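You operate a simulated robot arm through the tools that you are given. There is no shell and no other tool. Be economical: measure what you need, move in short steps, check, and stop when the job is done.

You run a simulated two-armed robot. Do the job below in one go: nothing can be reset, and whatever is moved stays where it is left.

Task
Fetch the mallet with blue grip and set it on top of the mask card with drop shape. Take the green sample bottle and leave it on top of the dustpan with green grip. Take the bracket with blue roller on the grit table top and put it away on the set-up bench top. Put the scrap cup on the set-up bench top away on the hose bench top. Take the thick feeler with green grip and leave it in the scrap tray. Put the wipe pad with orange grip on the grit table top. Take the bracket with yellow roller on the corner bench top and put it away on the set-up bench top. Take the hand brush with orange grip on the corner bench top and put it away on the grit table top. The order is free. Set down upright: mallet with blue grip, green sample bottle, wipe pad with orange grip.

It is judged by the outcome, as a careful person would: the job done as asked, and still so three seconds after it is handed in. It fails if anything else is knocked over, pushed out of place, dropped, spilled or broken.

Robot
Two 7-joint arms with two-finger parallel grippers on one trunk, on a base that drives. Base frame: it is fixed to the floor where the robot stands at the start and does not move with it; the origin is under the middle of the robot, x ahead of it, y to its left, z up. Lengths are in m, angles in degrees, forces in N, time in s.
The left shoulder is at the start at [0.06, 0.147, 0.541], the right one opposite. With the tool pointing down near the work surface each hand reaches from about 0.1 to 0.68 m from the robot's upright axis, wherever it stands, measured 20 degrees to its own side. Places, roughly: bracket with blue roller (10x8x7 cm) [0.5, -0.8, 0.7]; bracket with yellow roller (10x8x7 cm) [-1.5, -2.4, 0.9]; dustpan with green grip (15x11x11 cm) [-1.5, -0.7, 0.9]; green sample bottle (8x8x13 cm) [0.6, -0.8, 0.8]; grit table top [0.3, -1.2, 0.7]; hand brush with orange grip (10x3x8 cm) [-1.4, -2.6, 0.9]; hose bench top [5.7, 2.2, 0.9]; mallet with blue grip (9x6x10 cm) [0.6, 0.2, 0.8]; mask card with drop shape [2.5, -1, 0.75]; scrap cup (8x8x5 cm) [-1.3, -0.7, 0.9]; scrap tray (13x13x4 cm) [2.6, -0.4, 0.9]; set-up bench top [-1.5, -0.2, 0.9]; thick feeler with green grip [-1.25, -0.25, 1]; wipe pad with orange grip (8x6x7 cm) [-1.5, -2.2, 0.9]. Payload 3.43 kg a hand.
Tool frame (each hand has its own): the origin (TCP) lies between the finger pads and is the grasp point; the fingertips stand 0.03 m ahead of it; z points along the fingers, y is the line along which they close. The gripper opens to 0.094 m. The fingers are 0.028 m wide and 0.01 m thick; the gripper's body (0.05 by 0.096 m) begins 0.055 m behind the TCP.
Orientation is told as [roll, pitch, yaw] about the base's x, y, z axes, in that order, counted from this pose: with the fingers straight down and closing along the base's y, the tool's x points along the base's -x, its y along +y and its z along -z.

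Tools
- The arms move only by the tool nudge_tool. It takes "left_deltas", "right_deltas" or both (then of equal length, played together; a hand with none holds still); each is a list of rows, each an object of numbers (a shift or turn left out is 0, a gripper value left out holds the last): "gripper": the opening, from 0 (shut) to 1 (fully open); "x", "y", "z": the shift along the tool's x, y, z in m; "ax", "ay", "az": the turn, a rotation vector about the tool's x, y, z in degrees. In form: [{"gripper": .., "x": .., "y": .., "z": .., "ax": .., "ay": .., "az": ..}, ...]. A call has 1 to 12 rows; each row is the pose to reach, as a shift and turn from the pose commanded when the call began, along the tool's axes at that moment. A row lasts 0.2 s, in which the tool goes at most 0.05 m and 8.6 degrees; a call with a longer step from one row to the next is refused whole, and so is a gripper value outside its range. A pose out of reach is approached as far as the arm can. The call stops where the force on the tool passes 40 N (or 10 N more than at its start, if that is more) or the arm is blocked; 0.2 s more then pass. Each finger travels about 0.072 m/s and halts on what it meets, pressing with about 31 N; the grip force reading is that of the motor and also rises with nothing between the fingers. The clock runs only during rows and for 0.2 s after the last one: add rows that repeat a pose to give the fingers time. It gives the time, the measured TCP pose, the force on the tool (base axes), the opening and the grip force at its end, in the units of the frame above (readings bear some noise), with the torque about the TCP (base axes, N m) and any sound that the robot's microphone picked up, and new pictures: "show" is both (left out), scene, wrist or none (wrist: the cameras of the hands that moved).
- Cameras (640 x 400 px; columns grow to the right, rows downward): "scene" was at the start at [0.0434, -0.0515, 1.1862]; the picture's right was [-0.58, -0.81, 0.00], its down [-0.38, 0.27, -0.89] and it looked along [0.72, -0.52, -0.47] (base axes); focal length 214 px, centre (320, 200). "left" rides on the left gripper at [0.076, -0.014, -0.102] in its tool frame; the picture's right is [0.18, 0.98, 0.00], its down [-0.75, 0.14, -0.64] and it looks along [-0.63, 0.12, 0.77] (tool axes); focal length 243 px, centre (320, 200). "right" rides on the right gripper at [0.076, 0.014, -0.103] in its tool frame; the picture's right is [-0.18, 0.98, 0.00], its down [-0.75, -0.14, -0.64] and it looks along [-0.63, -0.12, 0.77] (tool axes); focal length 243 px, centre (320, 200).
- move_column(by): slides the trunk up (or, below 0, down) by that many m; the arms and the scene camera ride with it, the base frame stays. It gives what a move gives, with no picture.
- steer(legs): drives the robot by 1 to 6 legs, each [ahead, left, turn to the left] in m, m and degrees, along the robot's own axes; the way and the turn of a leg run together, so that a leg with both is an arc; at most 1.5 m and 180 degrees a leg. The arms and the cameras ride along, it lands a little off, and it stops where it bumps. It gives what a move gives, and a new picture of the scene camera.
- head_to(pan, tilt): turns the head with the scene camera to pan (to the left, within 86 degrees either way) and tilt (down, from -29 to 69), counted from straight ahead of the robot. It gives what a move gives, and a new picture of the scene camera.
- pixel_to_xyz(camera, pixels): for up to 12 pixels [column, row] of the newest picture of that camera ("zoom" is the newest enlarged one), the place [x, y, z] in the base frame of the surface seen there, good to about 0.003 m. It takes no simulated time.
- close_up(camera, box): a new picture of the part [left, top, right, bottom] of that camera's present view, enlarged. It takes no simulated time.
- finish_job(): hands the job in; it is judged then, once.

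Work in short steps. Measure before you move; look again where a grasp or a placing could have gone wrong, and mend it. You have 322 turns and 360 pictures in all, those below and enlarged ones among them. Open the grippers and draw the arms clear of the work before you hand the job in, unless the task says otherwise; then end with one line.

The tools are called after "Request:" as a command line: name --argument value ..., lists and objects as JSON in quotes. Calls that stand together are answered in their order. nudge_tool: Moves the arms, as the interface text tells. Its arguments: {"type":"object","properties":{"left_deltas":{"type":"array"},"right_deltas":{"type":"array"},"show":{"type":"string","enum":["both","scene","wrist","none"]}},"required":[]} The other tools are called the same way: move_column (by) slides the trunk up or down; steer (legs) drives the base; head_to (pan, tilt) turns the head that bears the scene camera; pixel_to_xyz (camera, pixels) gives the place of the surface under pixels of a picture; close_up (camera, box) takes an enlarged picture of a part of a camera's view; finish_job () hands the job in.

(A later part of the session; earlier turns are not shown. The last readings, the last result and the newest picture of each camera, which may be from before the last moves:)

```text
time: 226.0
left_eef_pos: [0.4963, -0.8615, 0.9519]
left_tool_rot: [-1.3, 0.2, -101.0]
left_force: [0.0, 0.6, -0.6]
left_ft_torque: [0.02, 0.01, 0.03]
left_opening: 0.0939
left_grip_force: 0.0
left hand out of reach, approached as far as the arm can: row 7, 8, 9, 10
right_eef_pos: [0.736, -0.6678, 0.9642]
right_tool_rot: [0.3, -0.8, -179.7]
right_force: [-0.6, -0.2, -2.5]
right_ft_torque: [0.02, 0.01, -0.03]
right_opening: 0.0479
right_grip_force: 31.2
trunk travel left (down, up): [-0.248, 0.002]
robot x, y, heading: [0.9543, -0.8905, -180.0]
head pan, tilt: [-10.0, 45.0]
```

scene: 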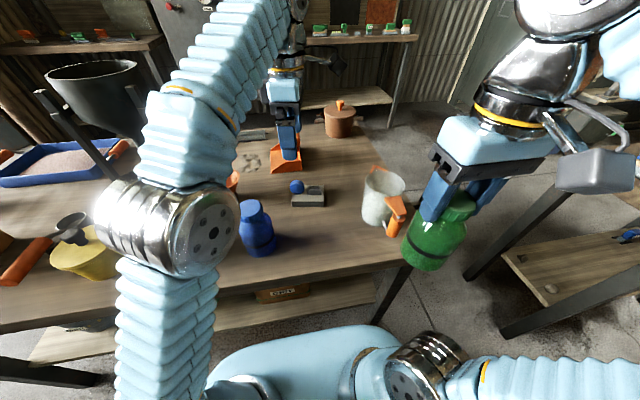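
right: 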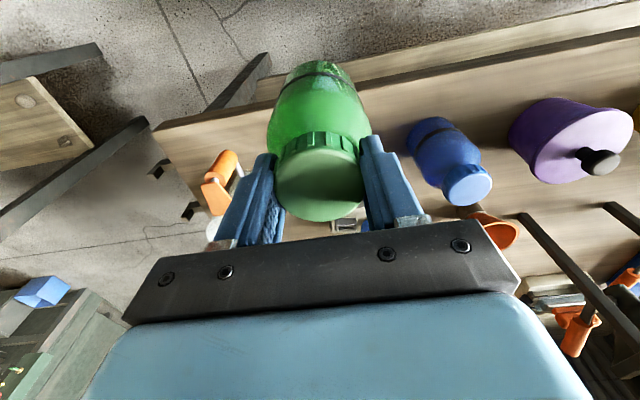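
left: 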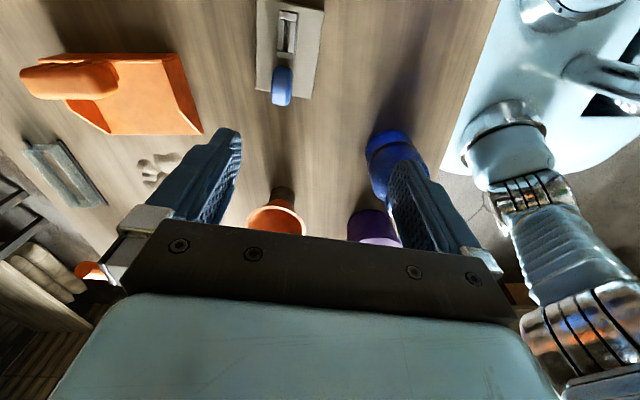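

I measure the bracket's outline in this view before lowering.

Request:
pixel_to_xyz --camera "left" --pixels '[[261, 10], [258, 88], [318, 15], [308, 93], [270, 50], [313, 60], [282, 85], [285, 35]]'

Request:
close_up --camera "left" --box '[220, 0, 360, 120]'

```text
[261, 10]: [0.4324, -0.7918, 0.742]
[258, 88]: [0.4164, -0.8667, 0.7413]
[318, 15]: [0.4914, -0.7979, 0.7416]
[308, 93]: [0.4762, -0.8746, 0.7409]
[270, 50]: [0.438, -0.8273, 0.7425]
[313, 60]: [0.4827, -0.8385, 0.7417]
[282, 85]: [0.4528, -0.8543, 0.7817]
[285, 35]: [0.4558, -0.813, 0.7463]
```

```text
3.33 times, centred on (290, 60) of left
```

zoom: 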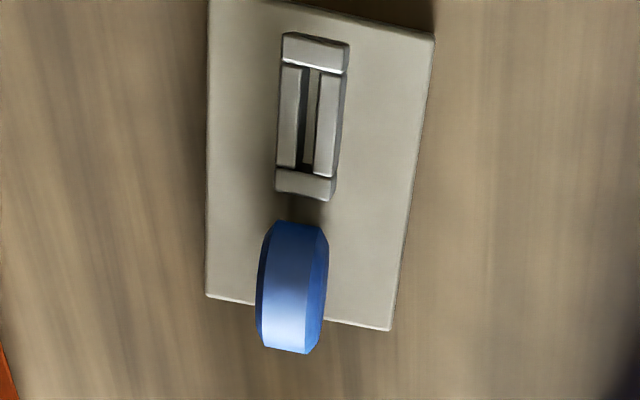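

Centre (0.455,-0.832), yaw fits. Shift onto it while lowering to 0.85.

Request:
nudge_tool --left_deltas '[{"x": 0.007, "y": -0.015, "z": 0.03}, {"x": 0.014, "y": -0.03, "z": 0.06}, {"x": 0.021, "y": -0.046, "z": 0.09}, {"x": 0.021, "y": -0.046, "z": 0.11}, {"x": 0.021, "y": -0.046, "z": 0.11}]' --show "wrist"

```text
time: 227.2
left_eef_pos: [0.4525, -0.8324, 0.8424]
left_tool_rot: [-1.2, 0.2, -100.9]
left_force: [0.7, -0.2, -0.8]
left_ft_torque: [0.0, 0.01, 0.01]
left_opening: 0.0941
left_grip_force: 0.1
right_eef_pos: [0.7375, -0.6681, 0.9635]
right_tool_rot: [0.3, -0.8, -179.7]
right_force: [-0.1, 0.3, -3.0]
right_ft_torque: [-0.02, 0.02, -0.03]
right_opening: 0.048
right_grip_force: 31.0
trunk travel left (down, up): [-0.248, 0.002]
robot x, y, heading: [0.9492, -0.8899, -179.8]
head pan, tilt: [-10.0, 45.0]
```

left: 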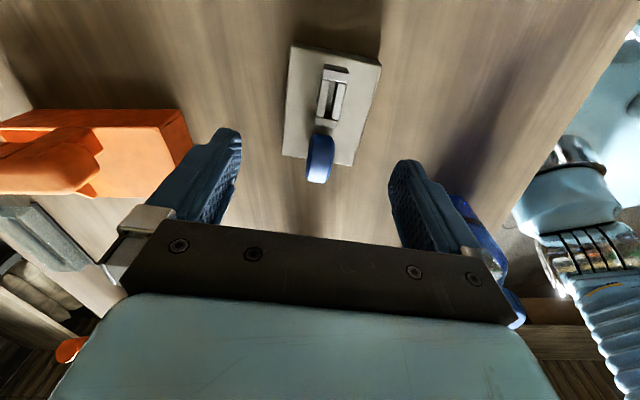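

Request:
pixel_to_xyz --camera "left" --pixels '[[188, 140], [180, 112], [500, 240]]'

```text
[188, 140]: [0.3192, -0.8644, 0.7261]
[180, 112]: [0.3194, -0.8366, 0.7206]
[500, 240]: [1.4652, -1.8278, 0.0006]
```

Clear. Descend to z 0.755 and close.

Request:
nudge_tool --left_deltas '[{"z": 0.03}, {"z": 0.06}, {"z": 0.087}, {"z": 0.087, "gripper": 0}, {"z": 0.087}, {"z": 0.087}, {"z": 0.087}]' --show "wrist"

```text
time: 228.8
left_eef_pos: [0.4509, -0.8319, 0.7568]
left_tool_rot: [-1.2, 0.1, -101.0]
left_force: [2.6, 0.7, 0.3]
left_ft_torque: [0.15, -0.29, 0.01]
left_opening: 0.0702
left_grip_force: 30.8
right_eef_pos: [0.7381, -0.6687, 0.9634]
right_tool_rot: [0.2, -0.8, -179.6]
right_force: [0.2, -0.2, -1.2]
right_ft_torque: [0.0, 0.03, -0.01]
right_opening: 0.0479
right_grip_force: 31.5
trunk travel left (down, up): [-0.248, 0.002]
robot x, y, heading: [0.9499, -0.8898, -179.7]
head pan, tilt: [-10.0, 45.0]
```

left: 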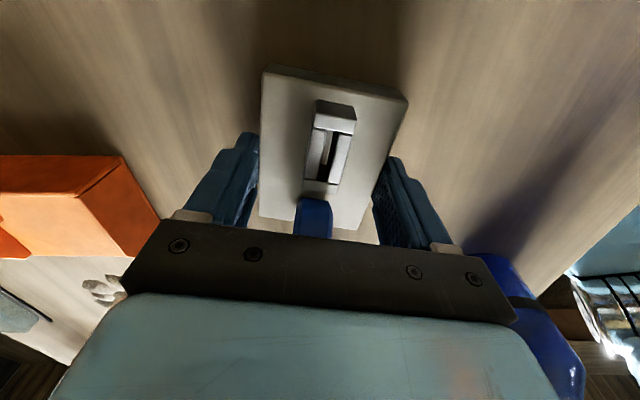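

Gripped (7 cm). Lift and see.

Request:
nudge_tool --left_deltas '[{"z": -0.03}, {"z": -0.06}, {"z": -0.09}, {"z": -0.12}, {"z": -0.15}, {"z": -0.18}]'

```text
time: 230.2
left_eef_pos: [0.4616, -0.8369, 0.9208]
left_tool_rot: [-1.1, 0.2, -101.1]
left_force: [-0.7, 0.1, -7.7]
left_ft_torque: [0.0, 0.0, 0.04]
left_opening: 0.0697
left_grip_force: 30.9
left hand out of reach, approached as far as the arm can: row 6
right_eef_pos: [0.7353, -0.6687, 0.9637]
right_tool_rot: [0.3, -0.6, -179.7]
right_force: [-0.8, -0.9, -2.3]
right_ft_torque: [-0.01, -0.05, 0.0]
right_opening: 0.0479
right_grip_force: 31.1
trunk travel left (down, up): [-0.248, 0.002]
robot x, y, heading: [0.9514, -0.8872, -179.8]
head pan, tilt: [-10.0, 45.0]
```

scene: 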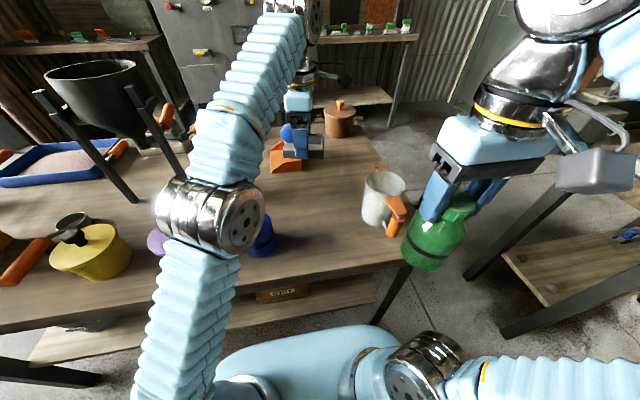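
left: 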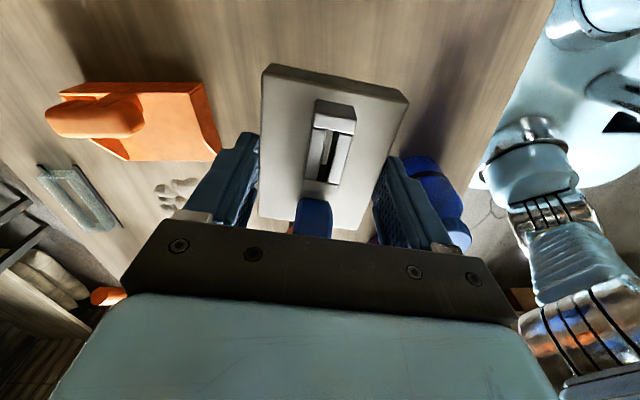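

The bracket is up. Draw the left hand in toward the robot at safe height.

Request:
nudge_tool --left_deltas '[{"x": -0.02, "y": 0.036, "z": -0.01}, {"x": -0.04, "y": 0.072, "z": -0.02}, {"x": -0.06, "y": 0.108, "z": -0.03}, {"x": -0.08, "y": 0.144, "z": -0.03}, {"x": -0.1, "y": 0.18, "z": -0.03}, {"x": -0.121, "y": 0.217, "z": -0.03}]' --show "scene"

```text
time: 231.6
left_eef_pos: [0.654, -0.9977, 0.9461]
left_tool_rot: [-1.2, 0.1, -100.9]
left_force: [-0.4, 0.3, -7.2]
left_ft_torque: [-0.01, -0.01, -0.03]
left_opening: 0.07
left_grip_force: 31.5
right_eef_pos: [0.7357, -0.6691, 0.9646]
right_tool_rot: [0.3, -0.8, -179.7]
right_force: [-0.2, -0.4, -2.1]
right_ft_torque: [-0.02, -0.03, -0.02]
right_opening: 0.0478
right_grip_force: 30.4
trunk travel left (down, up): [-0.248, 0.002]
robot x, y, heading: [0.9488, -0.8857, -179.9]
head pan, tilt: [-10.0, 45.0]
```

scene: 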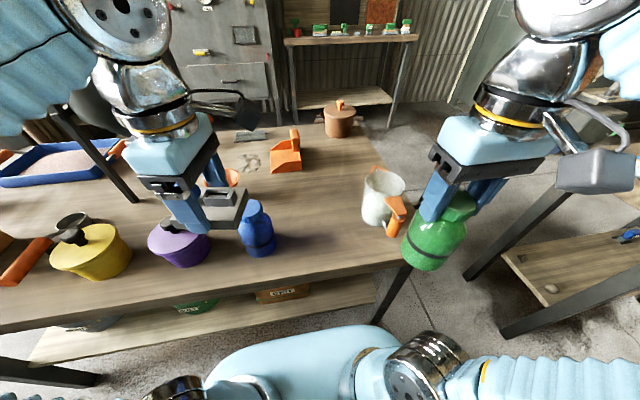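

I reverse 0.2 m, strafe south past the table end, go west, then strafe north to face the set-up bench — heading stays 180.

Request:
steer --legs '[[-0.2, 0, 0], [0, 1.3, 0], [1.45, 0, 0], [0.2, 0, 0]]'

```text
time: 247.1
left_eef_pos: [-0.804, -2.2248, 0.9458]
left_tool_rot: [-1.1, 0.1, -101.4]
left_force: [1.3, 0.4, -6.5]
left_ft_torque: [-0.01, 0.01, 0.0]
left_opening: 0.0696
left_grip_force: 31.2
right_eef_pos: [-0.7176, -1.8946, 0.9624]
right_tool_rot: [0.3, -0.8, 179.8]
right_force: [0.2, -0.5, -2.0]
right_ft_torque: [-0.02, -0.03, 0.03]
right_opening: 0.0479
right_grip_force: 31.4
trunk travel left (down, up): [-0.248, 0.002]
robot x, y, heading: [-0.506, -2.1173, 179.7]
head pan, tilt: [-10.0, 45.0]
```

scene: 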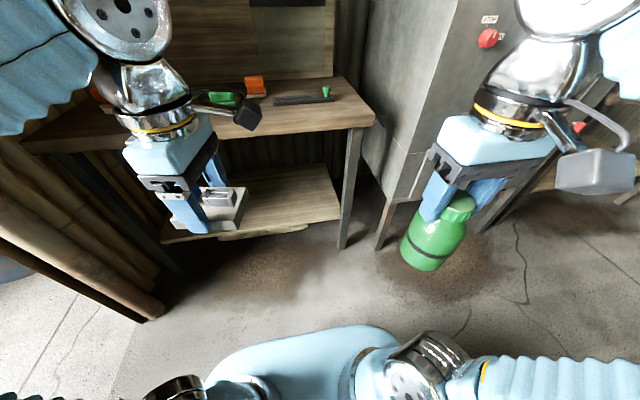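

Facing the corner bench now. Strafe north 1.45 m to the set-up bench.

Request:
steer --legs '[[0, -1.45, 0.3]]'

Request:
head_to --pan 0 --tilt 35

```text
time: 254.3
left_eef_pos: [-0.8108, -0.7954, 0.9463]
left_tool_rot: [-1.2, 0.2, -100.0]
left_force: [-0.3, 0.0, -7.4]
left_ft_torque: [0.0, 0.03, 0.03]
left_opening: 0.0699
left_grip_force: 30.8
right_eef_pos: [-0.7315, -0.4641, 0.9631]
right_tool_rot: [0.2, -0.8, -178.8]
right_force: [-0.6, 0.4, -1.5]
right_ft_torque: [-0.01, 0.0, 0.03]
right_opening: 0.0478
right_grip_force: 31.5
trunk travel left (down, up): [-0.248, 0.002]
robot x, y, heading: [-0.5152, -0.6804, -179.2]
head pan, tilt: [-10.0, 45.0]
```

scene: 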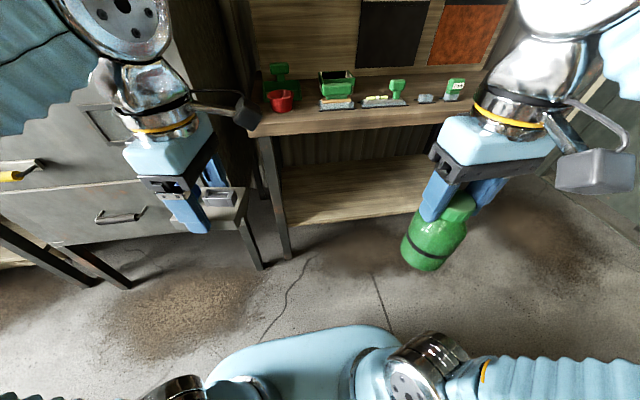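

```text
time: 255.0
left_eef_pos: [-0.8105, -0.7953, 0.946]
left_tool_rot: [-1.2, 0.1, -100.0]
left_force: [0.7, -0.2, -7.3]
left_ft_torque: [0.04, -0.03, 0.03]
left_opening: 0.0701
left_grip_force: 30.8
right_eef_pos: [-0.7321, -0.4656, 0.9641]
right_tool_rot: [0.2, -0.8, -178.8]
right_force: [-1.0, -0.4, -3.1]
right_ft_torque: [-0.02, 0.01, 0.03]
right_opening: 0.0481
right_grip_force: 30.8
trunk travel left (down, up): [-0.248, 0.002]
robot x, y, heading: [-0.5109, -0.6822, -179.0]
head pan, tilt: [0.0, 35.0]
```

scene: 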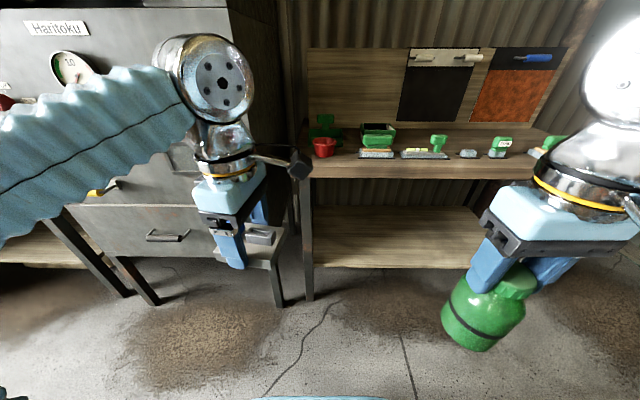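

Request:
close_up --camera "scene" --box '[280, 90, 580, 200]'

Request:
pixel_to_xyz --camera "scene" --pixels '[[324, 140], [324, 155], [325, 122], [378, 130], [375, 152], [425, 153], [302, 178], [490, 120], [450, 138], [400, 135], [345, 160], [395, 165]]'

```text
2.13 times, centred on (430, 145) of scene
```

zoom: 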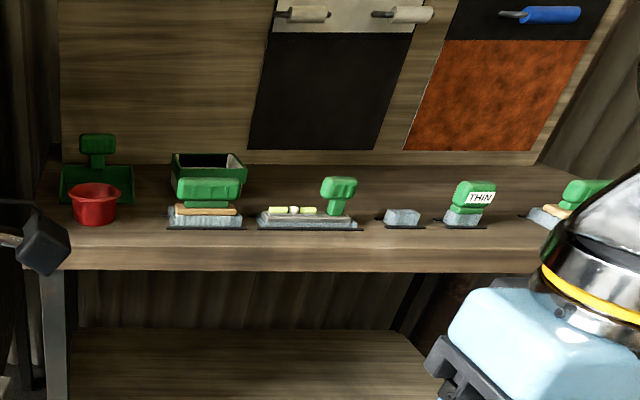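

```text
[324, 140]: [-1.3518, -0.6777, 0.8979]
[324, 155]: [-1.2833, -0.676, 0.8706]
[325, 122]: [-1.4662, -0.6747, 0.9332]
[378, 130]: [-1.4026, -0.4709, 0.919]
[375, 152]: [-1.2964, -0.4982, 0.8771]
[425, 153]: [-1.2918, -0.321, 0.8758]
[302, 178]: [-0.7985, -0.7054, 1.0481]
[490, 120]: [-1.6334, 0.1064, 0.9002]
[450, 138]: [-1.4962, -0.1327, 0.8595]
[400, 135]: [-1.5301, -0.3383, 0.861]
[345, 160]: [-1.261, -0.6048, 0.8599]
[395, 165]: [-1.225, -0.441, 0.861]
```

The dustpan stands behind the red cup at about (-1.47,-0.675). First the bracket: I'll put it behind the empty feeler slot. I raise the bottle, and shift to y≈-0.13 before approaching.

Request:
nudge_tool --right_deltas '[{"z": -0.03}, {"z": -0.06}, {"z": -0.08}]' --show "none"

Request:
steer --legs '[[0.1, -0.55, -1]]'

```text
time: 255.8
left_eef_pos: [-0.8094, -0.795, 0.9453]
left_tool_rot: [-1.2, 0.2, -99.9]
left_force: [-0.3, -1.0, -7.2]
left_ft_torque: [0.03, 0.02, -0.01]
left_opening: 0.0697
left_grip_force: 30.9
right_eef_pos: [-0.7428, -0.471, 0.9825]
right_tool_rot: [0.5, -0.8, -178.8]
right_force: [0.2, -0.2, -2.8]
right_ft_torque: [-0.03, 0.04, 0.03]
right_opening: 0.048
right_grip_force: 30.9
right hand out of reach, approached as far as the arm can: row 1, 2, 3
trunk travel left (down, up): [-0.248, 0.002]
robot x, y, heading: [-0.5123, -0.681, -178.8]
head pan, tilt: [0.0, 35.0]
```

```text
time: 259.0
left_eef_pos: [-0.92, -0.2325, 0.9461]
left_tool_rot: [-1.2, 0.2, -100.5]
left_force: [-0.2, 0.3, -6.1]
left_ft_torque: [-0.02, 0.01, -0.04]
left_opening: 0.0697
left_grip_force: 30.7
right_eef_pos: [-0.849, 0.0929, 0.983]
right_tool_rot: [0.4, -0.8, -179.5]
right_force: [-0.6, 0.5, -2.9]
right_ft_torque: [0.01, 0.02, -0.01]
right_opening: 0.0478
right_grip_force: 31.0
trunk travel left (down, up): [-0.248, 0.002]
robot x, y, heading: [-0.6201, -0.1214, -179.1]
head pan, tilt: [0.0, 35.0]
```

scene: 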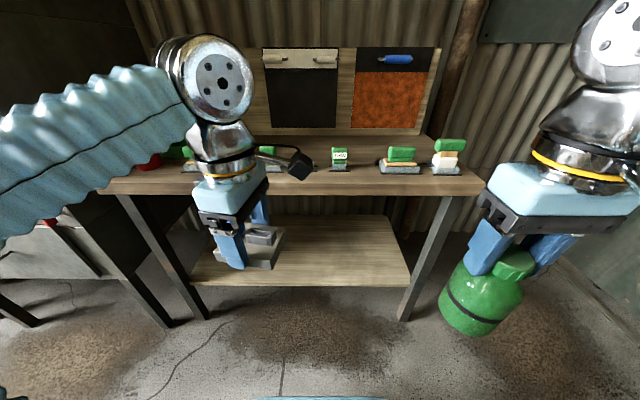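

With tool-down the hand tops out at z≈0.983, so the bottle (cap grip) can't clear this bench; I'll regrasp it later on a lower table with a tilted hand. Now I pull the right hand in, and approach to place the bracket.

Request:
nudge_tool --right_deltas '[{"x": 0.03}, {"x": 0.06}]' --show "none"

Request:
steer --legs '[[0.26, 0, -0.9]]'

Request:
head_to --pan 0 --tilt 50

```text
time: 259.6
left_eef_pos: [-0.9191, -0.231, 0.9457]
left_tool_rot: [-1.2, 0.2, -100.5]
left_force: [0.0, -1.1, -7.1]
left_ft_torque: [0.05, 0.01, -0.01]
left_opening: 0.07
left_grip_force: 30.4
right_eef_pos: [-0.8135, 0.0851, 0.975]
right_tool_rot: [0.4, -1.0, -179.3]
right_force: [0.1, 0.4, -3.0]
right_ft_torque: [0.0, 0.01, -0.01]
right_opening: 0.0482
right_grip_force: 30.9
right hand out of reach, approached as far as the arm can: row 1, 2
trunk travel left (down, up): [-0.248, 0.002]
robot x, y, heading: [-0.621, -0.1212, -179.6]
head pan, tilt: [0.0, 35.0]
```

```text
time: 261.5
left_eef_pos: [-1.1756, -0.2273, 0.9465]
left_tool_rot: [-1.2, 0.1, -101.7]
left_force: [0.2, -0.4, -7.7]
left_ft_torque: [0.01, -0.02, -0.01]
left_opening: 0.0699
left_grip_force: 30.9
right_eef_pos: [-1.0654, 0.0888, 0.9735]
right_tool_rot: [0.4, -0.8, 179.5]
right_force: [0.9, 0.7, -3.1]
right_ft_torque: [-0.01, 0.03, -0.01]
right_opening: 0.048
right_grip_force: 31.3
trunk travel left (down, up): [-0.248, 0.002]
robot x, y, heading: [-0.8742, -0.1218, 179.5]
head pan, tilt: [0.0, 35.0]
```

scene: 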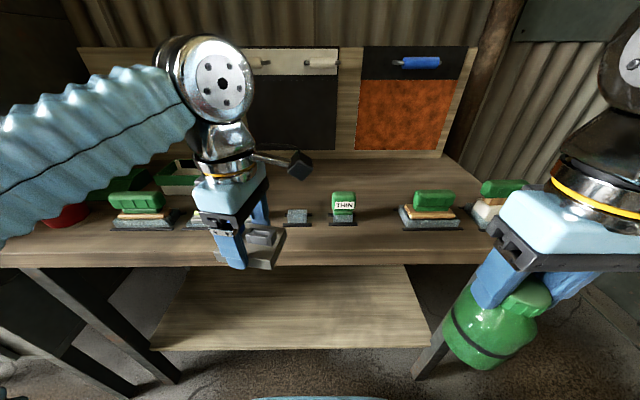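

```text
time: 262.2
left_eef_pos: [-1.1763, -0.226, 0.9466]
left_tool_rot: [-1.3, 0.2, -101.7]
left_force: [0.3, 0.3, -7.5]
left_ft_torque: [0.02, 0.0, -0.02]
left_opening: 0.0698
left_grip_force: 31.4
right_eef_pos: [-1.0658, 0.0908, 0.9733]
right_tool_rot: [0.4, -1.0, 179.5]
right_force: [0.1, 0.6, -2.9]
right_ft_torque: [0.0, 0.02, 0.0]
right_opening: 0.0479
right_grip_force: 30.9
trunk travel left (down, up): [-0.248, 0.002]
robot x, y, heading: [-0.8755, -0.1175, 179.2]
head pan, tilt: [0.0, 50.0]
```

scene: 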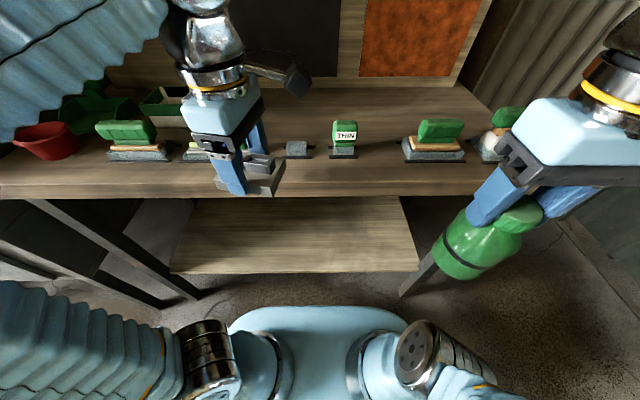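

Request:
pixel_to_xyz --camera "scene" --pixels '[[297, 145], [310, 155], [358, 157], [405, 160], [300, 272], [345, 125], [340, 110], [300, 115], [265, 190]]'

```text
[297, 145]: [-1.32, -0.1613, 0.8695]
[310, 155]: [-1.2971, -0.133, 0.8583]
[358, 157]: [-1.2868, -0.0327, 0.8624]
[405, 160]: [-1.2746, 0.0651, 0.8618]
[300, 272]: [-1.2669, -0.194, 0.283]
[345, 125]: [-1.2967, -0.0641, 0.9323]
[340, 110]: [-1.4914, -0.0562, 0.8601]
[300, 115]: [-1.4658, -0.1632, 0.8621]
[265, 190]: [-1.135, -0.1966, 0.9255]
```

I first shift the left hand to y=-0.165 (in the open gap), then roll ahead 0.08 m.

Request:
nudge_tool --left_deltas '[{"x": 0.03, "y": -0.006}, {"x": 0.061, "y": -0.013}]' --show "none"

Request:
steer --legs '[[0.08, 0, 0]]'

```text
time: 262.9
left_eef_pos: [-1.176, -0.1636, 0.9488]
left_tool_rot: [-1.1, 0.2, -101.8]
left_force: [0.5, 0.5, -6.0]
left_ft_torque: [0.0, 0.0, -0.01]
left_opening: 0.0699
left_grip_force: 30.7
right_eef_pos: [-1.0653, 0.0904, 0.975]
right_tool_rot: [0.3, -0.9, 179.4]
right_force: [-0.3, 0.2, -3.0]
right_ft_torque: [0.01, -0.01, -0.01]
right_opening: 0.0476
right_grip_force: 31.2
trunk travel left (down, up): [-0.248, 0.002]
robot x, y, heading: [-0.8755, -0.1214, 179.3]
head pan, tilt: [0.0, 50.0]
```

```text
time: 263.9
left_eef_pos: [-1.2577, -0.1627, 0.9483]
left_tool_rot: [-1.2, 0.3, -101.7]
left_force: [-0.6, -0.9, -7.2]
left_ft_torque: [0.0, 0.03, -0.02]
left_opening: 0.0698
left_grip_force: 31.1
right_eef_pos: [-1.1465, 0.0924, 0.9739]
right_tool_rot: [0.4, -0.9, 179.5]
right_force: [0.2, 0.6, -2.4]
right_ft_torque: [-0.02, -0.02, 0.03]
right_opening: 0.0481
right_grip_force: 31.2
trunk travel left (down, up): [-0.248, 0.002]
robot x, y, heading: [-0.9598, -0.1169, 179.3]
head pan, tilt: [0.0, 50.0]
```

scene: 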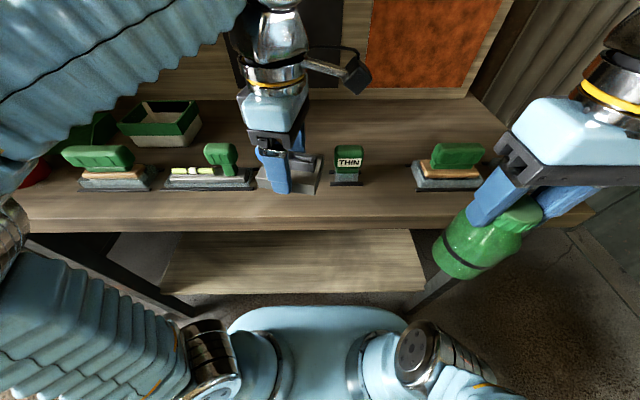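

Advance 0.165 m over the slot into the open area behind.

Request:
nudge_tool --left_deltas '[{"x": -0.009, "y": -0.04}, {"x": -0.017, "y": -0.08}, {"x": -0.026, "y": -0.12}, {"x": -0.034, "y": -0.162}, {"x": -0.034, "y": -0.162}]'

```text
time: 265.1
left_eef_pos: [-1.4252, -0.1608, 0.9472]
left_tool_rot: [-1.1, 0.0, -101.7]
left_force: [0.2, 0.8, -6.8]
left_ft_torque: [0.02, -0.03, 0.02]
left_opening: 0.0698
left_grip_force: 31.9
right_eef_pos: [-1.148, 0.0909, 0.9727]
right_tool_rot: [0.4, -0.9, 179.3]
right_force: [-1.4, 1.0, -2.3]
right_ft_torque: [0.03, -0.07, 0.04]
right_opening: 0.048
right_grip_force: 30.8
trunk travel left (down, up): [-0.248, 0.002]
robot x, y, heading: [-0.9597, -0.1166, 179.4]
head pan, tilt: [0.0, 50.0]
```

scene: 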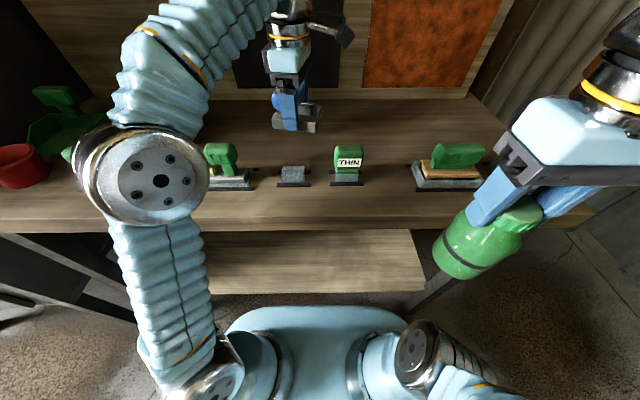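
left: 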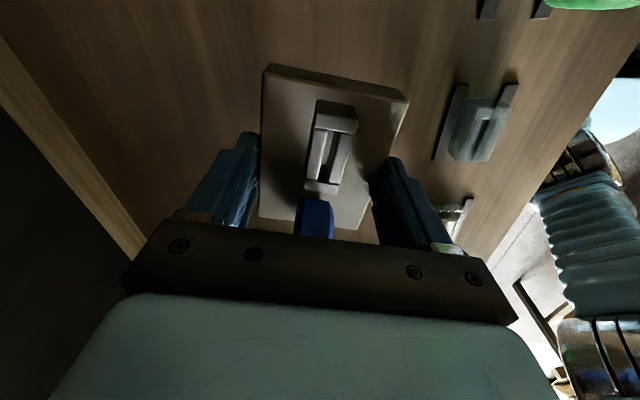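

Lower onto the bench until contact.

Request:
nudge_tool --left_deltas '[{"z": 0.02}, {"z": 0.035}, {"z": 0.041}, {"z": 0.045}, {"z": 0.048}, {"z": 0.051}]' --show "none"

```text
time: 266.5
left_eef_pos: [-1.4234, -0.1627, 0.9009]
left_tool_rot: [-1.2, 0.2, -101.7]
left_force: [0.8, 0.1, -7.2]
left_ft_torque: [-0.01, -0.04, -0.02]
left_opening: 0.0698
left_grip_force: 30.5
right_eef_pos: [-1.1473, 0.0914, 0.9729]
right_tool_rot: [0.4, -0.9, 179.4]
right_force: [-0.2, 0.0, -2.8]
right_ft_torque: [0.03, 0.0, 0.0]
right_opening: 0.0478
right_grip_force: 30.9
trunk travel left (down, up): [-0.248, 0.002]
robot x, y, heading: [-0.9545, -0.1193, 179.4]
head pan, tilt: [0.0, 50.0]
```

Request:
nudge_tool --left_deltas '[{"z": 0.003}, {"z": 0.005}, {"z": 0.007}, {"z": 0.009}]' --show "none"

```text
time: 267.5
left_eef_pos: [-1.4252, -0.1616, 0.8951]
left_tool_rot: [-1.6, 0.3, -101.7]
left_force: [-9.6, 2.4, 31.1]
left_ft_torque: [0.04, -0.14, -0.08]
left_opening: 0.0703
left_grip_force: 30.6
right_eef_pos: [-1.146, 0.0912, 0.9742]
right_tool_rot: [0.5, -0.9, 179.4]
right_force: [-0.1, -0.4, -2.8]
right_ft_torque: [-0.01, 0.02, 0.0]
right_opening: 0.0479
right_grip_force: 31.4
trunk travel left (down, up): [-0.248, 0.002]
robot x, y, heading: [-0.9578, -0.1209, 179.1]
head pan, tilt: [0.0, 50.0]
```

Contact at z 0.895. Release and rise, then look.

Request:
nudge_tool --left_deltas '[{"z": -0.002}, {"z": -0.002, "gripper": 1}, {"z": -0.002}, {"z": -0.002}, {"z": -0.03}, {"z": -0.055}]'

```text
time: 268.9
left_eef_pos: [-1.4237, -0.1641, 0.9471]
left_tool_rot: [-1.2, 0.2, -101.7]
left_force: [0.0, 0.3, -0.1]
left_ft_torque: [-0.02, 0.0, -0.01]
left_opening: 0.0939
left_grip_force: 0.1
right_eef_pos: [-1.1456, 0.0914, 0.9743]
right_tool_rot: [0.3, -0.8, 179.4]
right_force: [-0.4, 0.0, -2.5]
right_ft_torque: [0.0, 0.01, -0.02]
right_opening: 0.0478
right_grip_force: 31.3
trunk travel left (down, up): [-0.248, 0.002]
robot x, y, heading: [-0.9575, -0.1196, 179.6]
head pan, tilt: [0.0, 50.0]
```

scene: 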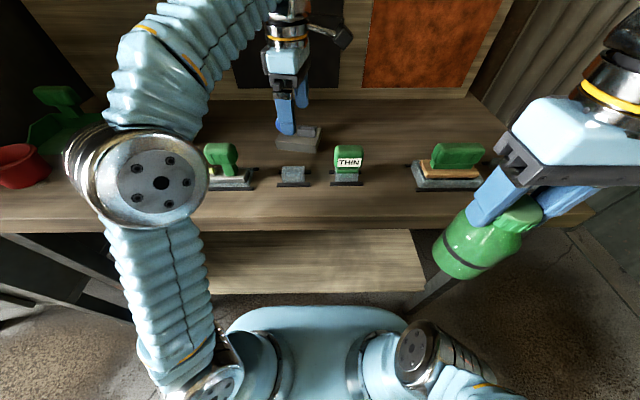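
left: 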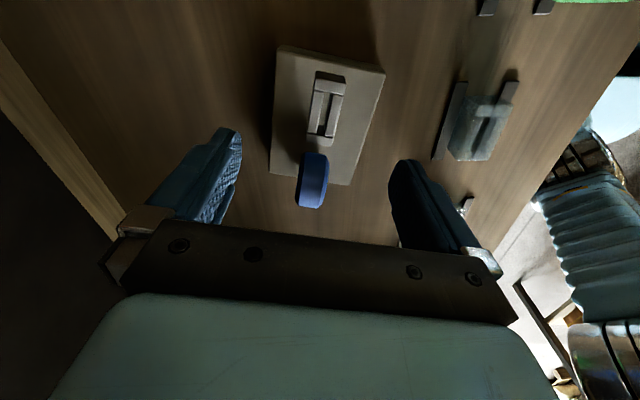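

The bracket is set. I pull the left hand back (turning it to normal), back off, and turn toward the grit table's west side for the bottle regrasp.

Request:
nudge_tool --left_deltas '[{"x": 0.01, "y": 0.045}, {"x": 0.019, "y": 0.09}, {"x": 0.028, "y": 0.135}, {"x": 0.04, "y": 0.18}, {"x": 0.04, "y": 0.2, "az": 8}, {"x": 0.03, "y": 0.2, "az": 16}, {"x": 0.01, "y": 0.2, "az": 24}, {"x": -0.01, "y": 0.2, "az": 32}, {"x": -0.03, "y": 0.2, "az": 40}]' --show "none"

Request:
steer --legs '[[-0.42, 0, 0], [0, 0.5, 0], [0, 0, -180]]'

Request:
head_to --pan -15 --tilt 40

```text
time: 270.9
left_eef_pos: [-1.2333, -0.2325, 0.9434]
left_tool_rot: [-1.0, -0.6, -141.8]
left_force: [-0.1, -0.1, 0.1]
left_ft_torque: [-0.02, 0.0, -0.01]
left_opening: 0.0942
left_grip_force: 0.0
right_eef_pos: [-1.1465, 0.0925, 0.974]
right_tool_rot: [0.3, -0.9, 179.4]
right_force: [-1.0, 0.3, -3.3]
right_ft_torque: [0.02, 0.03, -0.01]
right_opening: 0.0479
right_grip_force: 30.3
trunk travel left (down, up): [-0.248, 0.002]
robot x, y, heading: [-0.9604, -0.1184, 179.4]
head pan, tilt: [0.0, 50.0]
```

```text
time: 283.5
left_eef_pos: [-0.2636, -0.5227, 0.9442]
left_tool_rot: [-1.0, -0.6, 35.4]
left_force: [0.6, -0.6, -0.7]
left_ft_torque: [0.02, 0.0, 0.01]
left_opening: 0.0939
left_grip_force: 0.1
right_eef_pos: [-0.3671, -0.8426, 0.9734]
right_tool_rot: [0.4, -1.0, -3.5]
right_force: [0.1, 0.0, -2.9]
right_ft_torque: [0.03, -0.03, 0.0]
right_opening: 0.0479
right_grip_force: 31.8
trunk travel left (down, up): [-0.248, 0.002]
robot x, y, heading: [-0.5432, -0.6261, -3.6]
head pan, tilt: [0.0, 50.0]
```

scene: 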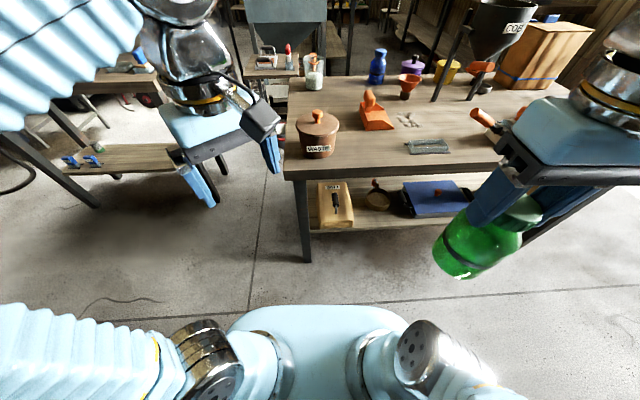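

```text
time: 284.3
left_eef_pos: [-0.2629, -0.5239, 0.9439]
left_tool_rot: [-0.9, -0.6, 35.4]
left_force: [-1.1, 0.5, -0.9]
left_ft_torque: [-0.01, 0.0, 0.02]
left_opening: 0.0939
left_grip_force: 0.2
right_eef_pos: [-0.3677, -0.8411, 0.9744]
right_tool_rot: [0.4, -0.9, -3.5]
right_force: [-0.8, 0.6, -3.0]
right_ft_torque: [-0.03, 0.02, -0.02]
right_opening: 0.0478
right_grip_force: 31.2
trunk travel left (down, up): [-0.248, 0.002]
robot x, y, heading: [-0.5423, -0.6234, -3.5]
head pan, tilt: [-15.0, 40.0]
```

scene: 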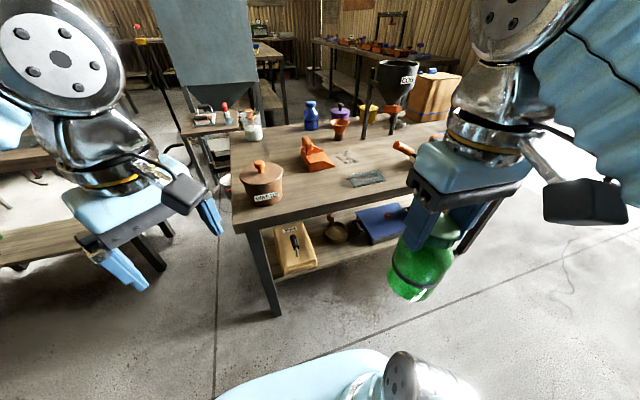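

Request:
pixel_to_xyz --camera "scene" --pixels '[[300, 195], [282, 185], [285, 215], [355, 180], [340, 190], [420, 185], [305, 165], [420, 300]]'

```text
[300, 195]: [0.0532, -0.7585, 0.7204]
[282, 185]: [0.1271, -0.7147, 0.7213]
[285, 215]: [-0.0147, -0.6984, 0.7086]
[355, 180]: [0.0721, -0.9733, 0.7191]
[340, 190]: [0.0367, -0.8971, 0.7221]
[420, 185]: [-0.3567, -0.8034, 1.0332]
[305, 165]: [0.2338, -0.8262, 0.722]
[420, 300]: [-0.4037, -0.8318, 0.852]
```

Free spot at (0.11,-0.83). I drive closer and set the bottle down there.

Request:
steer --legs '[[0.18, -0.03, 3.5]]'

Request:
nudge_tool --right_deltas '[{"x": -0.04}, {"x": -0.08}, {"x": -0.12}, {"x": -0.16}, {"x": -0.2}, {"x": -0.24}, {"x": -0.28}]' --show "scene"

```text
time: 285.8
left_eef_pos: [-0.092, -0.5415, 0.9441]
left_tool_rot: [-1.0, -0.7, 38.9]
left_force: [-0.1, 0.4, 0.6]
left_ft_torque: [-0.01, 0.0, 0.01]
left_opening: 0.094
left_grip_force: 0.0
right_eef_pos: [-0.1759, -0.8653, 0.9756]
right_tool_rot: [0.4, -0.8, 0.0]
right_force: [-0.8, 0.7, -2.3]
right_ft_torque: [0.02, 0.03, -0.03]
right_opening: 0.048
right_grip_force: 31.0
trunk travel left (down, up): [-0.248, 0.002]
robot x, y, heading: [-0.3631, -0.6579, 0.2]
head pan, tilt: [-15.0, 40.0]
```

scene: 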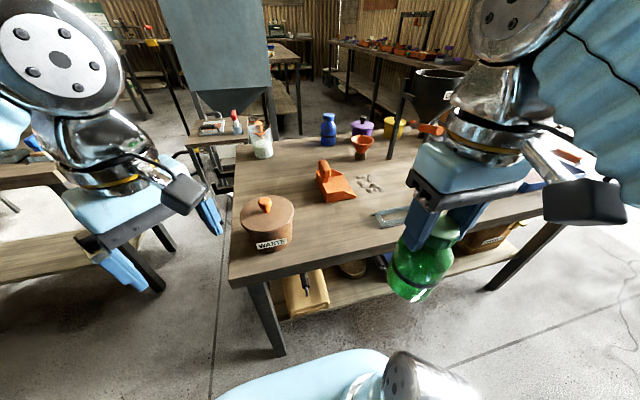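

```text
time: 287.4
left_eef_pos: [-0.09, -0.5407, 0.9438]
left_tool_rot: [-1.2, -0.6, 38.9]
left_force: [0.3, 0.3, 0.4]
left_ft_torque: [-0.03, -0.04, 0.01]
left_opening: 0.0939
left_grip_force: 0.0
right_eef_pos: [0.0999, -0.8458, 0.9746]
right_tool_rot: [1.7, -0.6, 3.2]
right_force: [2.6, -16.2, -2.4]
right_ft_torque: [0.61, 0.16, -0.03]
right_opening: 0.0479
right_grip_force: 30.8
right hand out of reach, approached as far as the arm can: row 7
trunk travel left (down, up): [-0.248, 0.002]
robot x, y, heading: [-0.3611, -0.6594, -0.0]
head pan, tilt: [-15.0, 40.0]
```

scene: 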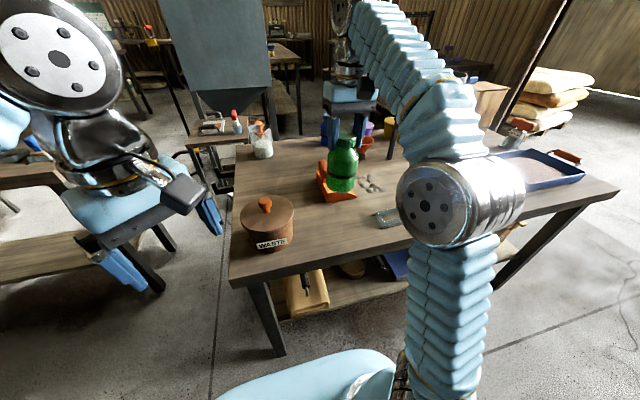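

A 16 N sideways force shows. I hold still and re-read before doing anything.

Request:
nudge_tool --right_deltas '[{"x": 0.0}]' --show "wrist"

```text
time: 287.8
left_eef_pos: [-0.0898, -0.542, 0.9429]
left_tool_rot: [-0.9, -0.7, 38.9]
left_force: [0.2, -0.1, 0.6]
left_ft_torque: [0.04, -0.01, -0.01]
left_opening: 0.0939
left_grip_force: 0.1
right_eef_pos: [0.1025, -0.8658, 0.9729]
right_tool_rot: [0.7, -0.2, -0.1]
right_force: [0.4, -0.6, -1.8]
right_ft_torque: [0.03, -0.02, 0.01]
right_opening: 0.0478
right_grip_force: 31.0
trunk travel left (down, up): [-0.248, 0.002]
robot x, y, heading: [-0.367, -0.6585, 0.1]
head pan, tilt: [-15.0, 40.0]
```

right: 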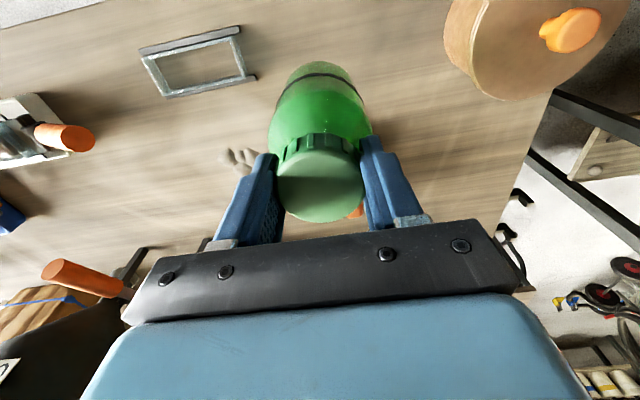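

It was a transient. Shift 3 cm left and lower the bottle to the table.

Request:
nudge_tool --right_deltas '[{"y": 0.03}, {"y": 0.03, "z": 0.03}, {"y": 0.03, "z": 0.06}, {"y": 0.03, "z": 0.09}, {"y": 0.03, "z": 0.11}, {"y": 0.03, "z": 0.115}, {"y": 0.03, "z": 0.118}, {"y": 0.03, "z": 0.121}, {"y": 0.03, "z": 0.124}]' --show "wrist"

```text
time: 289.8
left_eef_pos: [-0.0906, -0.5406, 0.9445]
left_tool_rot: [-1.0, -0.6, 38.9]
left_force: [0.3, -0.7, 0.1]
left_ft_torque: [0.0, 0.0, 0.0]
left_opening: 0.094
left_grip_force: 0.0
right_eef_pos: [0.1068, -0.834, 0.8556]
right_tool_rot: [0.4, -0.9, 0.0]
right_force: [0.1, -0.5, -2.3]
right_ft_torque: [-0.01, -0.04, 0.02]
right_opening: 0.048
right_grip_force: 30.5
right hand out of reach, approached as far as the arm can: row 1
trunk travel left (down, up): [-0.248, 0.002]
robot x, y, heading: [-0.3661, -0.657, 0.0]
head pan, tilt: [-15.0, 40.0]
```

right: 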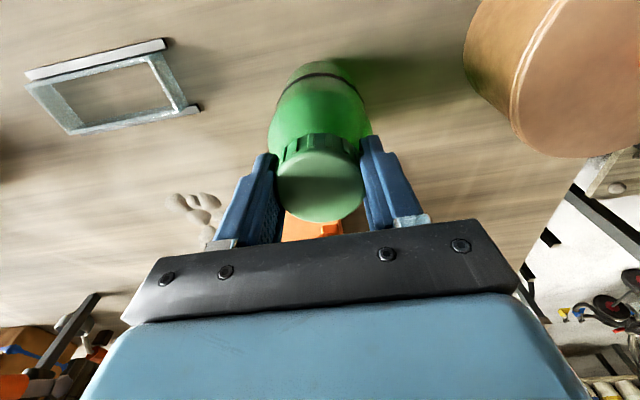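

Request:
nudge_tool --right_deltas '[{"z": 0.002}, {"z": 0.004}, {"z": 0.006}]' --show "none"

```text
time: 290.6
left_eef_pos: [-0.0907, -0.5411, 0.9451]
left_tool_rot: [-1.0, -0.7, 38.9]
left_force: [0.4, 0.2, -0.2]
left_ft_torque: [-0.02, 0.0, 0.0]
left_opening: 0.094
left_grip_force: 0.2
right_eef_pos: [0.1067, -0.8343, 0.8509]
right_tool_rot: [0.4, -1.1, 0.1]
right_force: [1.0, 1.3, 14.9]
right_ft_torque: [-0.4, 0.0, 0.0]
right_opening: 0.0481
right_grip_force: 31.1
trunk travel left (down, up): [-0.248, 0.002]
robot x, y, heading: [-0.3664, -0.6569, 0.1]
head pan, tilt: [-15.0, 40.0]
```

The bottle stands on the table; release and rise.

Request:
nudge_tool --right_deltas '[{"z": -0.001}, {"z": -0.001, "gripper": 0.9}, {"z": -0.001}, {"z": -0.001}, {"z": -0.03}, {"z": -0.06}, {"z": -0.09}]'

```text
time: 292.2
left_eef_pos: [-0.0901, -0.542, 0.9445]
left_tool_rot: [-1.0, -0.6, 38.9]
left_force: [-0.5, 0.1, 0.3]
left_ft_torque: [-0.01, -0.04, 0.0]
left_opening: 0.0944
left_grip_force: 0.2
right_eef_pos: [0.1059, -0.8369, 0.9408]
right_tool_rot: [0.3, -1.0, 0.0]
right_force: [0.2, -0.8, 0.0]
right_ft_torque: [0.02, 0.0, 0.0]
right_opening: 0.0845
right_grip_force: 0.0
trunk travel left (down, up): [-0.248, 0.002]
robot x, y, heading: [-0.3655, -0.6627, 0.4]
head pan, tilt: [-15.0, 40.0]
```

scene: 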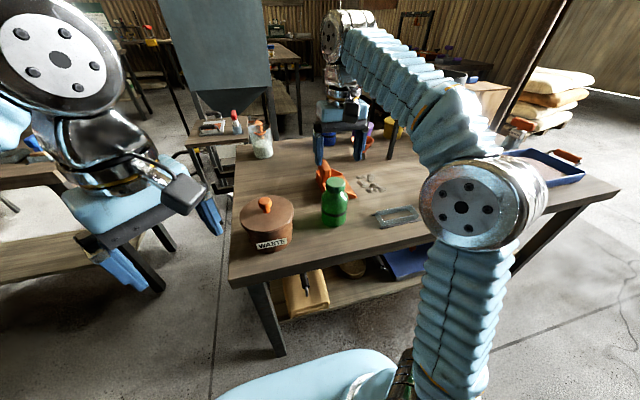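
right: 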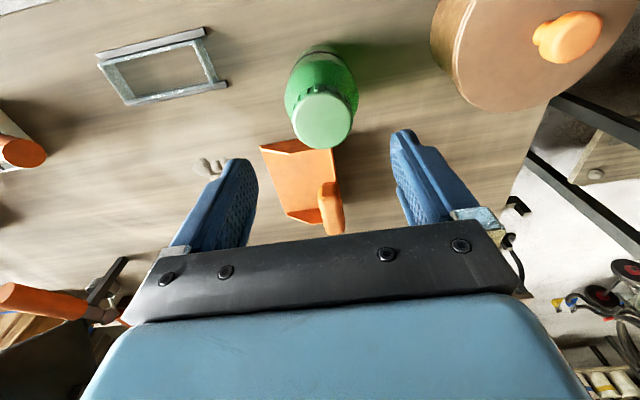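

The bottle stands upright at (0.107,-0.835). I'll regrasp its body with the hand tilted 50° forward: pull back, tilt, then look.

Request:
nudge_tool --right_deltas '[{"x": 0.03, "gripper": 1}, {"x": 0.07}, {"x": 0.11}, {"x": 0.14, "ay": -7.2}, {"x": 0.14, "ay": -14.4}, {"x": 0.14, "ay": -21.6}, {"x": 0.14, "ay": -28.8}, {"x": 0.14, "ay": -36}, {"x": 0.14, "ay": -43}, {"x": 0.14, "ay": -50}]'

```text
time: 294.4
left_eef_pos: [-0.0903, -0.5417, 0.9429]
left_tool_rot: [-0.9, -0.6, 38.9]
left_force: [0.7, 0.3, -0.6]
left_ft_torque: [0.0, 0.03, -0.02]
left_opening: 0.0938
left_grip_force: 0.1
right_eef_pos: [-0.0342, -0.8351, 0.9363]
right_tool_rot: [0.8, -51.0, -0.5]
right_force: [0.7, 0.2, -0.4]
right_ft_torque: [-0.04, 0.03, 0.0]
right_opening: 0.094
right_grip_force: 0.0
trunk travel left (down, up): [-0.248, 0.002]
robot x, y, heading: [-0.3642, -0.6564, -0.2]
head pan, tilt: [-15.0, 40.0]
```

scene: 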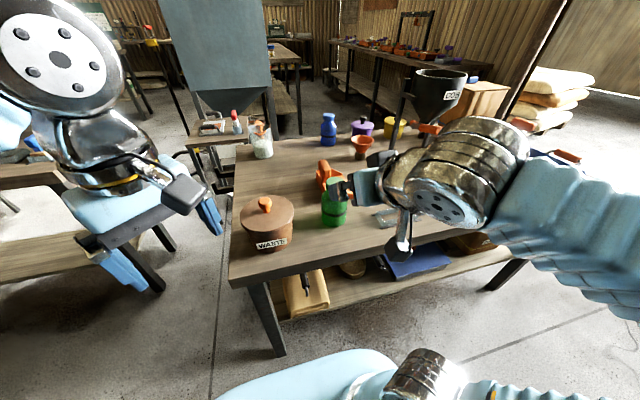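
right: 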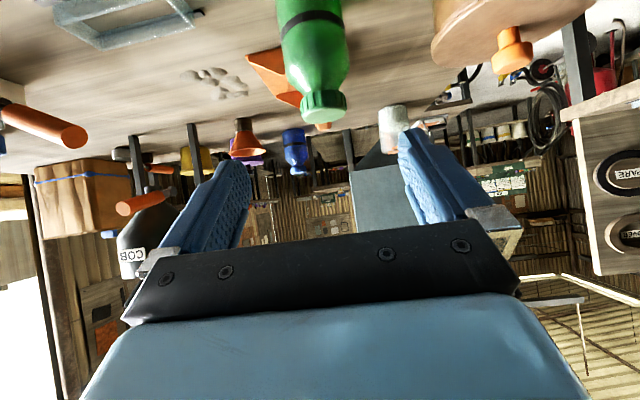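

Descend to z≈0.79 behind the bottle, then advance so the fingers straddle it.

Request:
nudge_tool --right_deltas '[{"x": 0.028, "z": 0.023}, {"x": 0.057, "z": 0.046}, {"x": 0.085, "z": 0.069}, {"x": 0.1134, "z": 0.0918}, {"x": 0.095, "z": 0.115}, {"x": 0.077, "z": 0.137}]'

```text
time: 295.8
left_eef_pos: [-0.0907, -0.5416, 0.9443]
left_tool_rot: [-1.0, -0.6, 38.9]
left_force: [1.1, 0.6, -0.9]
left_ft_torque: [0.0, -0.02, -0.03]
left_opening: 0.094
left_grip_force: 0.1
right_eef_pos: [0.0235, -0.8341, 0.7851]
right_tool_rot: [0.7, -50.9, -0.5]
right_force: [-0.1, 0.8, -0.1]
right_ft_torque: [0.03, -0.02, 0.03]
right_opening: 0.0943
right_grip_force: 0.1
right hand out of reach, approached as far as the arm can: row 4
trunk travel left (down, up): [-0.248, 0.002]
robot x, y, heading: [-0.3679, -0.6549, -0.2]
head pan, tilt: [-15.0, 40.0]
```

scene: 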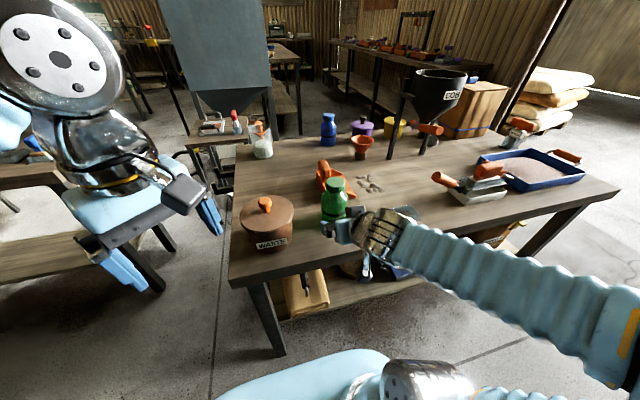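
right: 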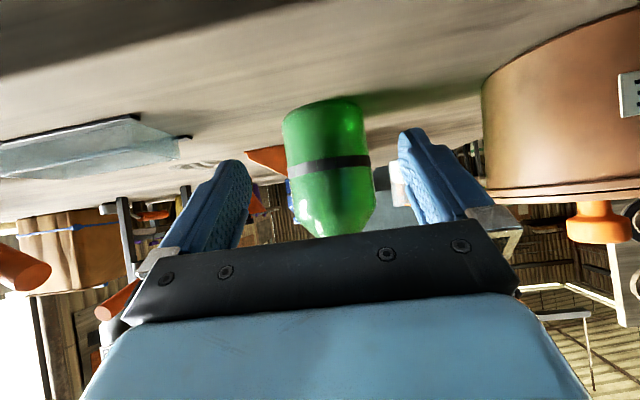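

Aligned. Advance the last 8 cm and close.

Request:
nudge_tool --right_deltas '[{"x": -0.018, "z": 0.02}, {"x": -0.036, "z": 0.041}, {"x": -0.055, "z": 0.062}, {"x": -0.055, "z": 0.062}]' --show "none"

Request:
nudge_tool --right_deltas '[{"gripper": 0}, {"x": 0}, {"x": 0}, {"x": 0}]'

```text
time: 296.8
left_eef_pos: [-0.0908, -0.5415, 0.9449]
left_tool_rot: [-1.0, -0.6, 38.9]
left_force: [0.5, -0.3, 0.4]
left_ft_torque: [-0.02, 0.03, 0.0]
left_opening: 0.0939
left_grip_force: 0.0
right_eef_pos: [0.1078, -0.8353, 0.7934]
right_tool_rot: [0.7, -50.8, -0.5]
right_force: [-0.5, -0.1, -0.3]
right_ft_torque: [-0.02, 0.03, 0.02]
right_opening: 0.0939
right_grip_force: 0.1
trunk travel left (down, up): [-0.248, 0.002]
robot x, y, heading: [-0.3666, -0.6591, -0.2]
head pan, tilt: [-15.0, 40.0]
```

```text
time: 297.8
left_eef_pos: [-0.0899, -0.5405, 0.9436]
left_tool_rot: [-1.0, -0.6, 38.8]
left_force: [0.3, -1.0, 0.2]
left_ft_torque: [-0.01, 0.0, 0.0]
left_opening: 0.0938
left_grip_force: 0.0
right_eef_pos: [0.1072, -0.8344, 0.7953]
right_tool_rot: [0.6, -50.9, -0.5]
right_force: [2.2, 0.1, 2.4]
right_ft_torque: [0.06, -0.03, 0.02]
right_opening: 0.0743
right_grip_force: 31.0
trunk travel left (down, up): [-0.248, 0.002]
robot x, y, heading: [-0.3623, -0.6573, 0.4]
head pan, tilt: [-15.0, 40.0]
```

scene: 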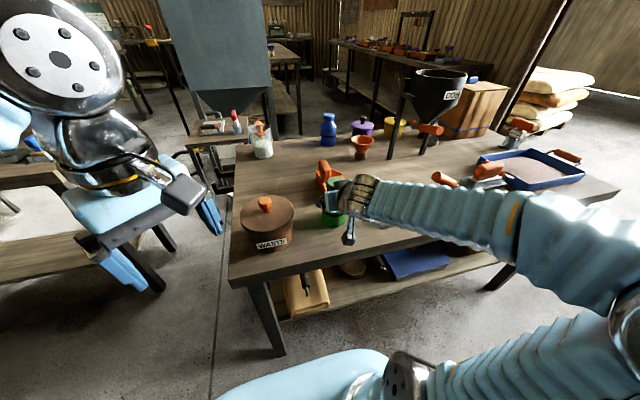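
right: 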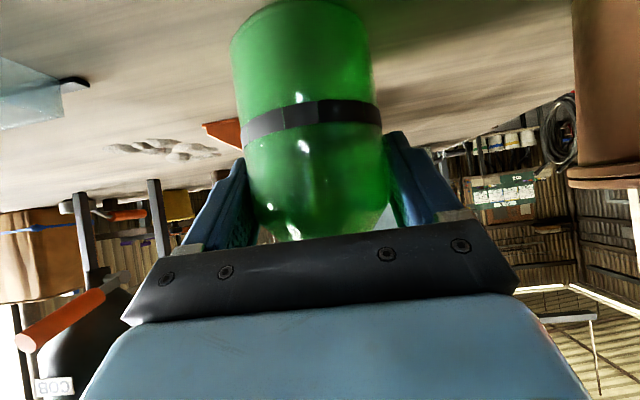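

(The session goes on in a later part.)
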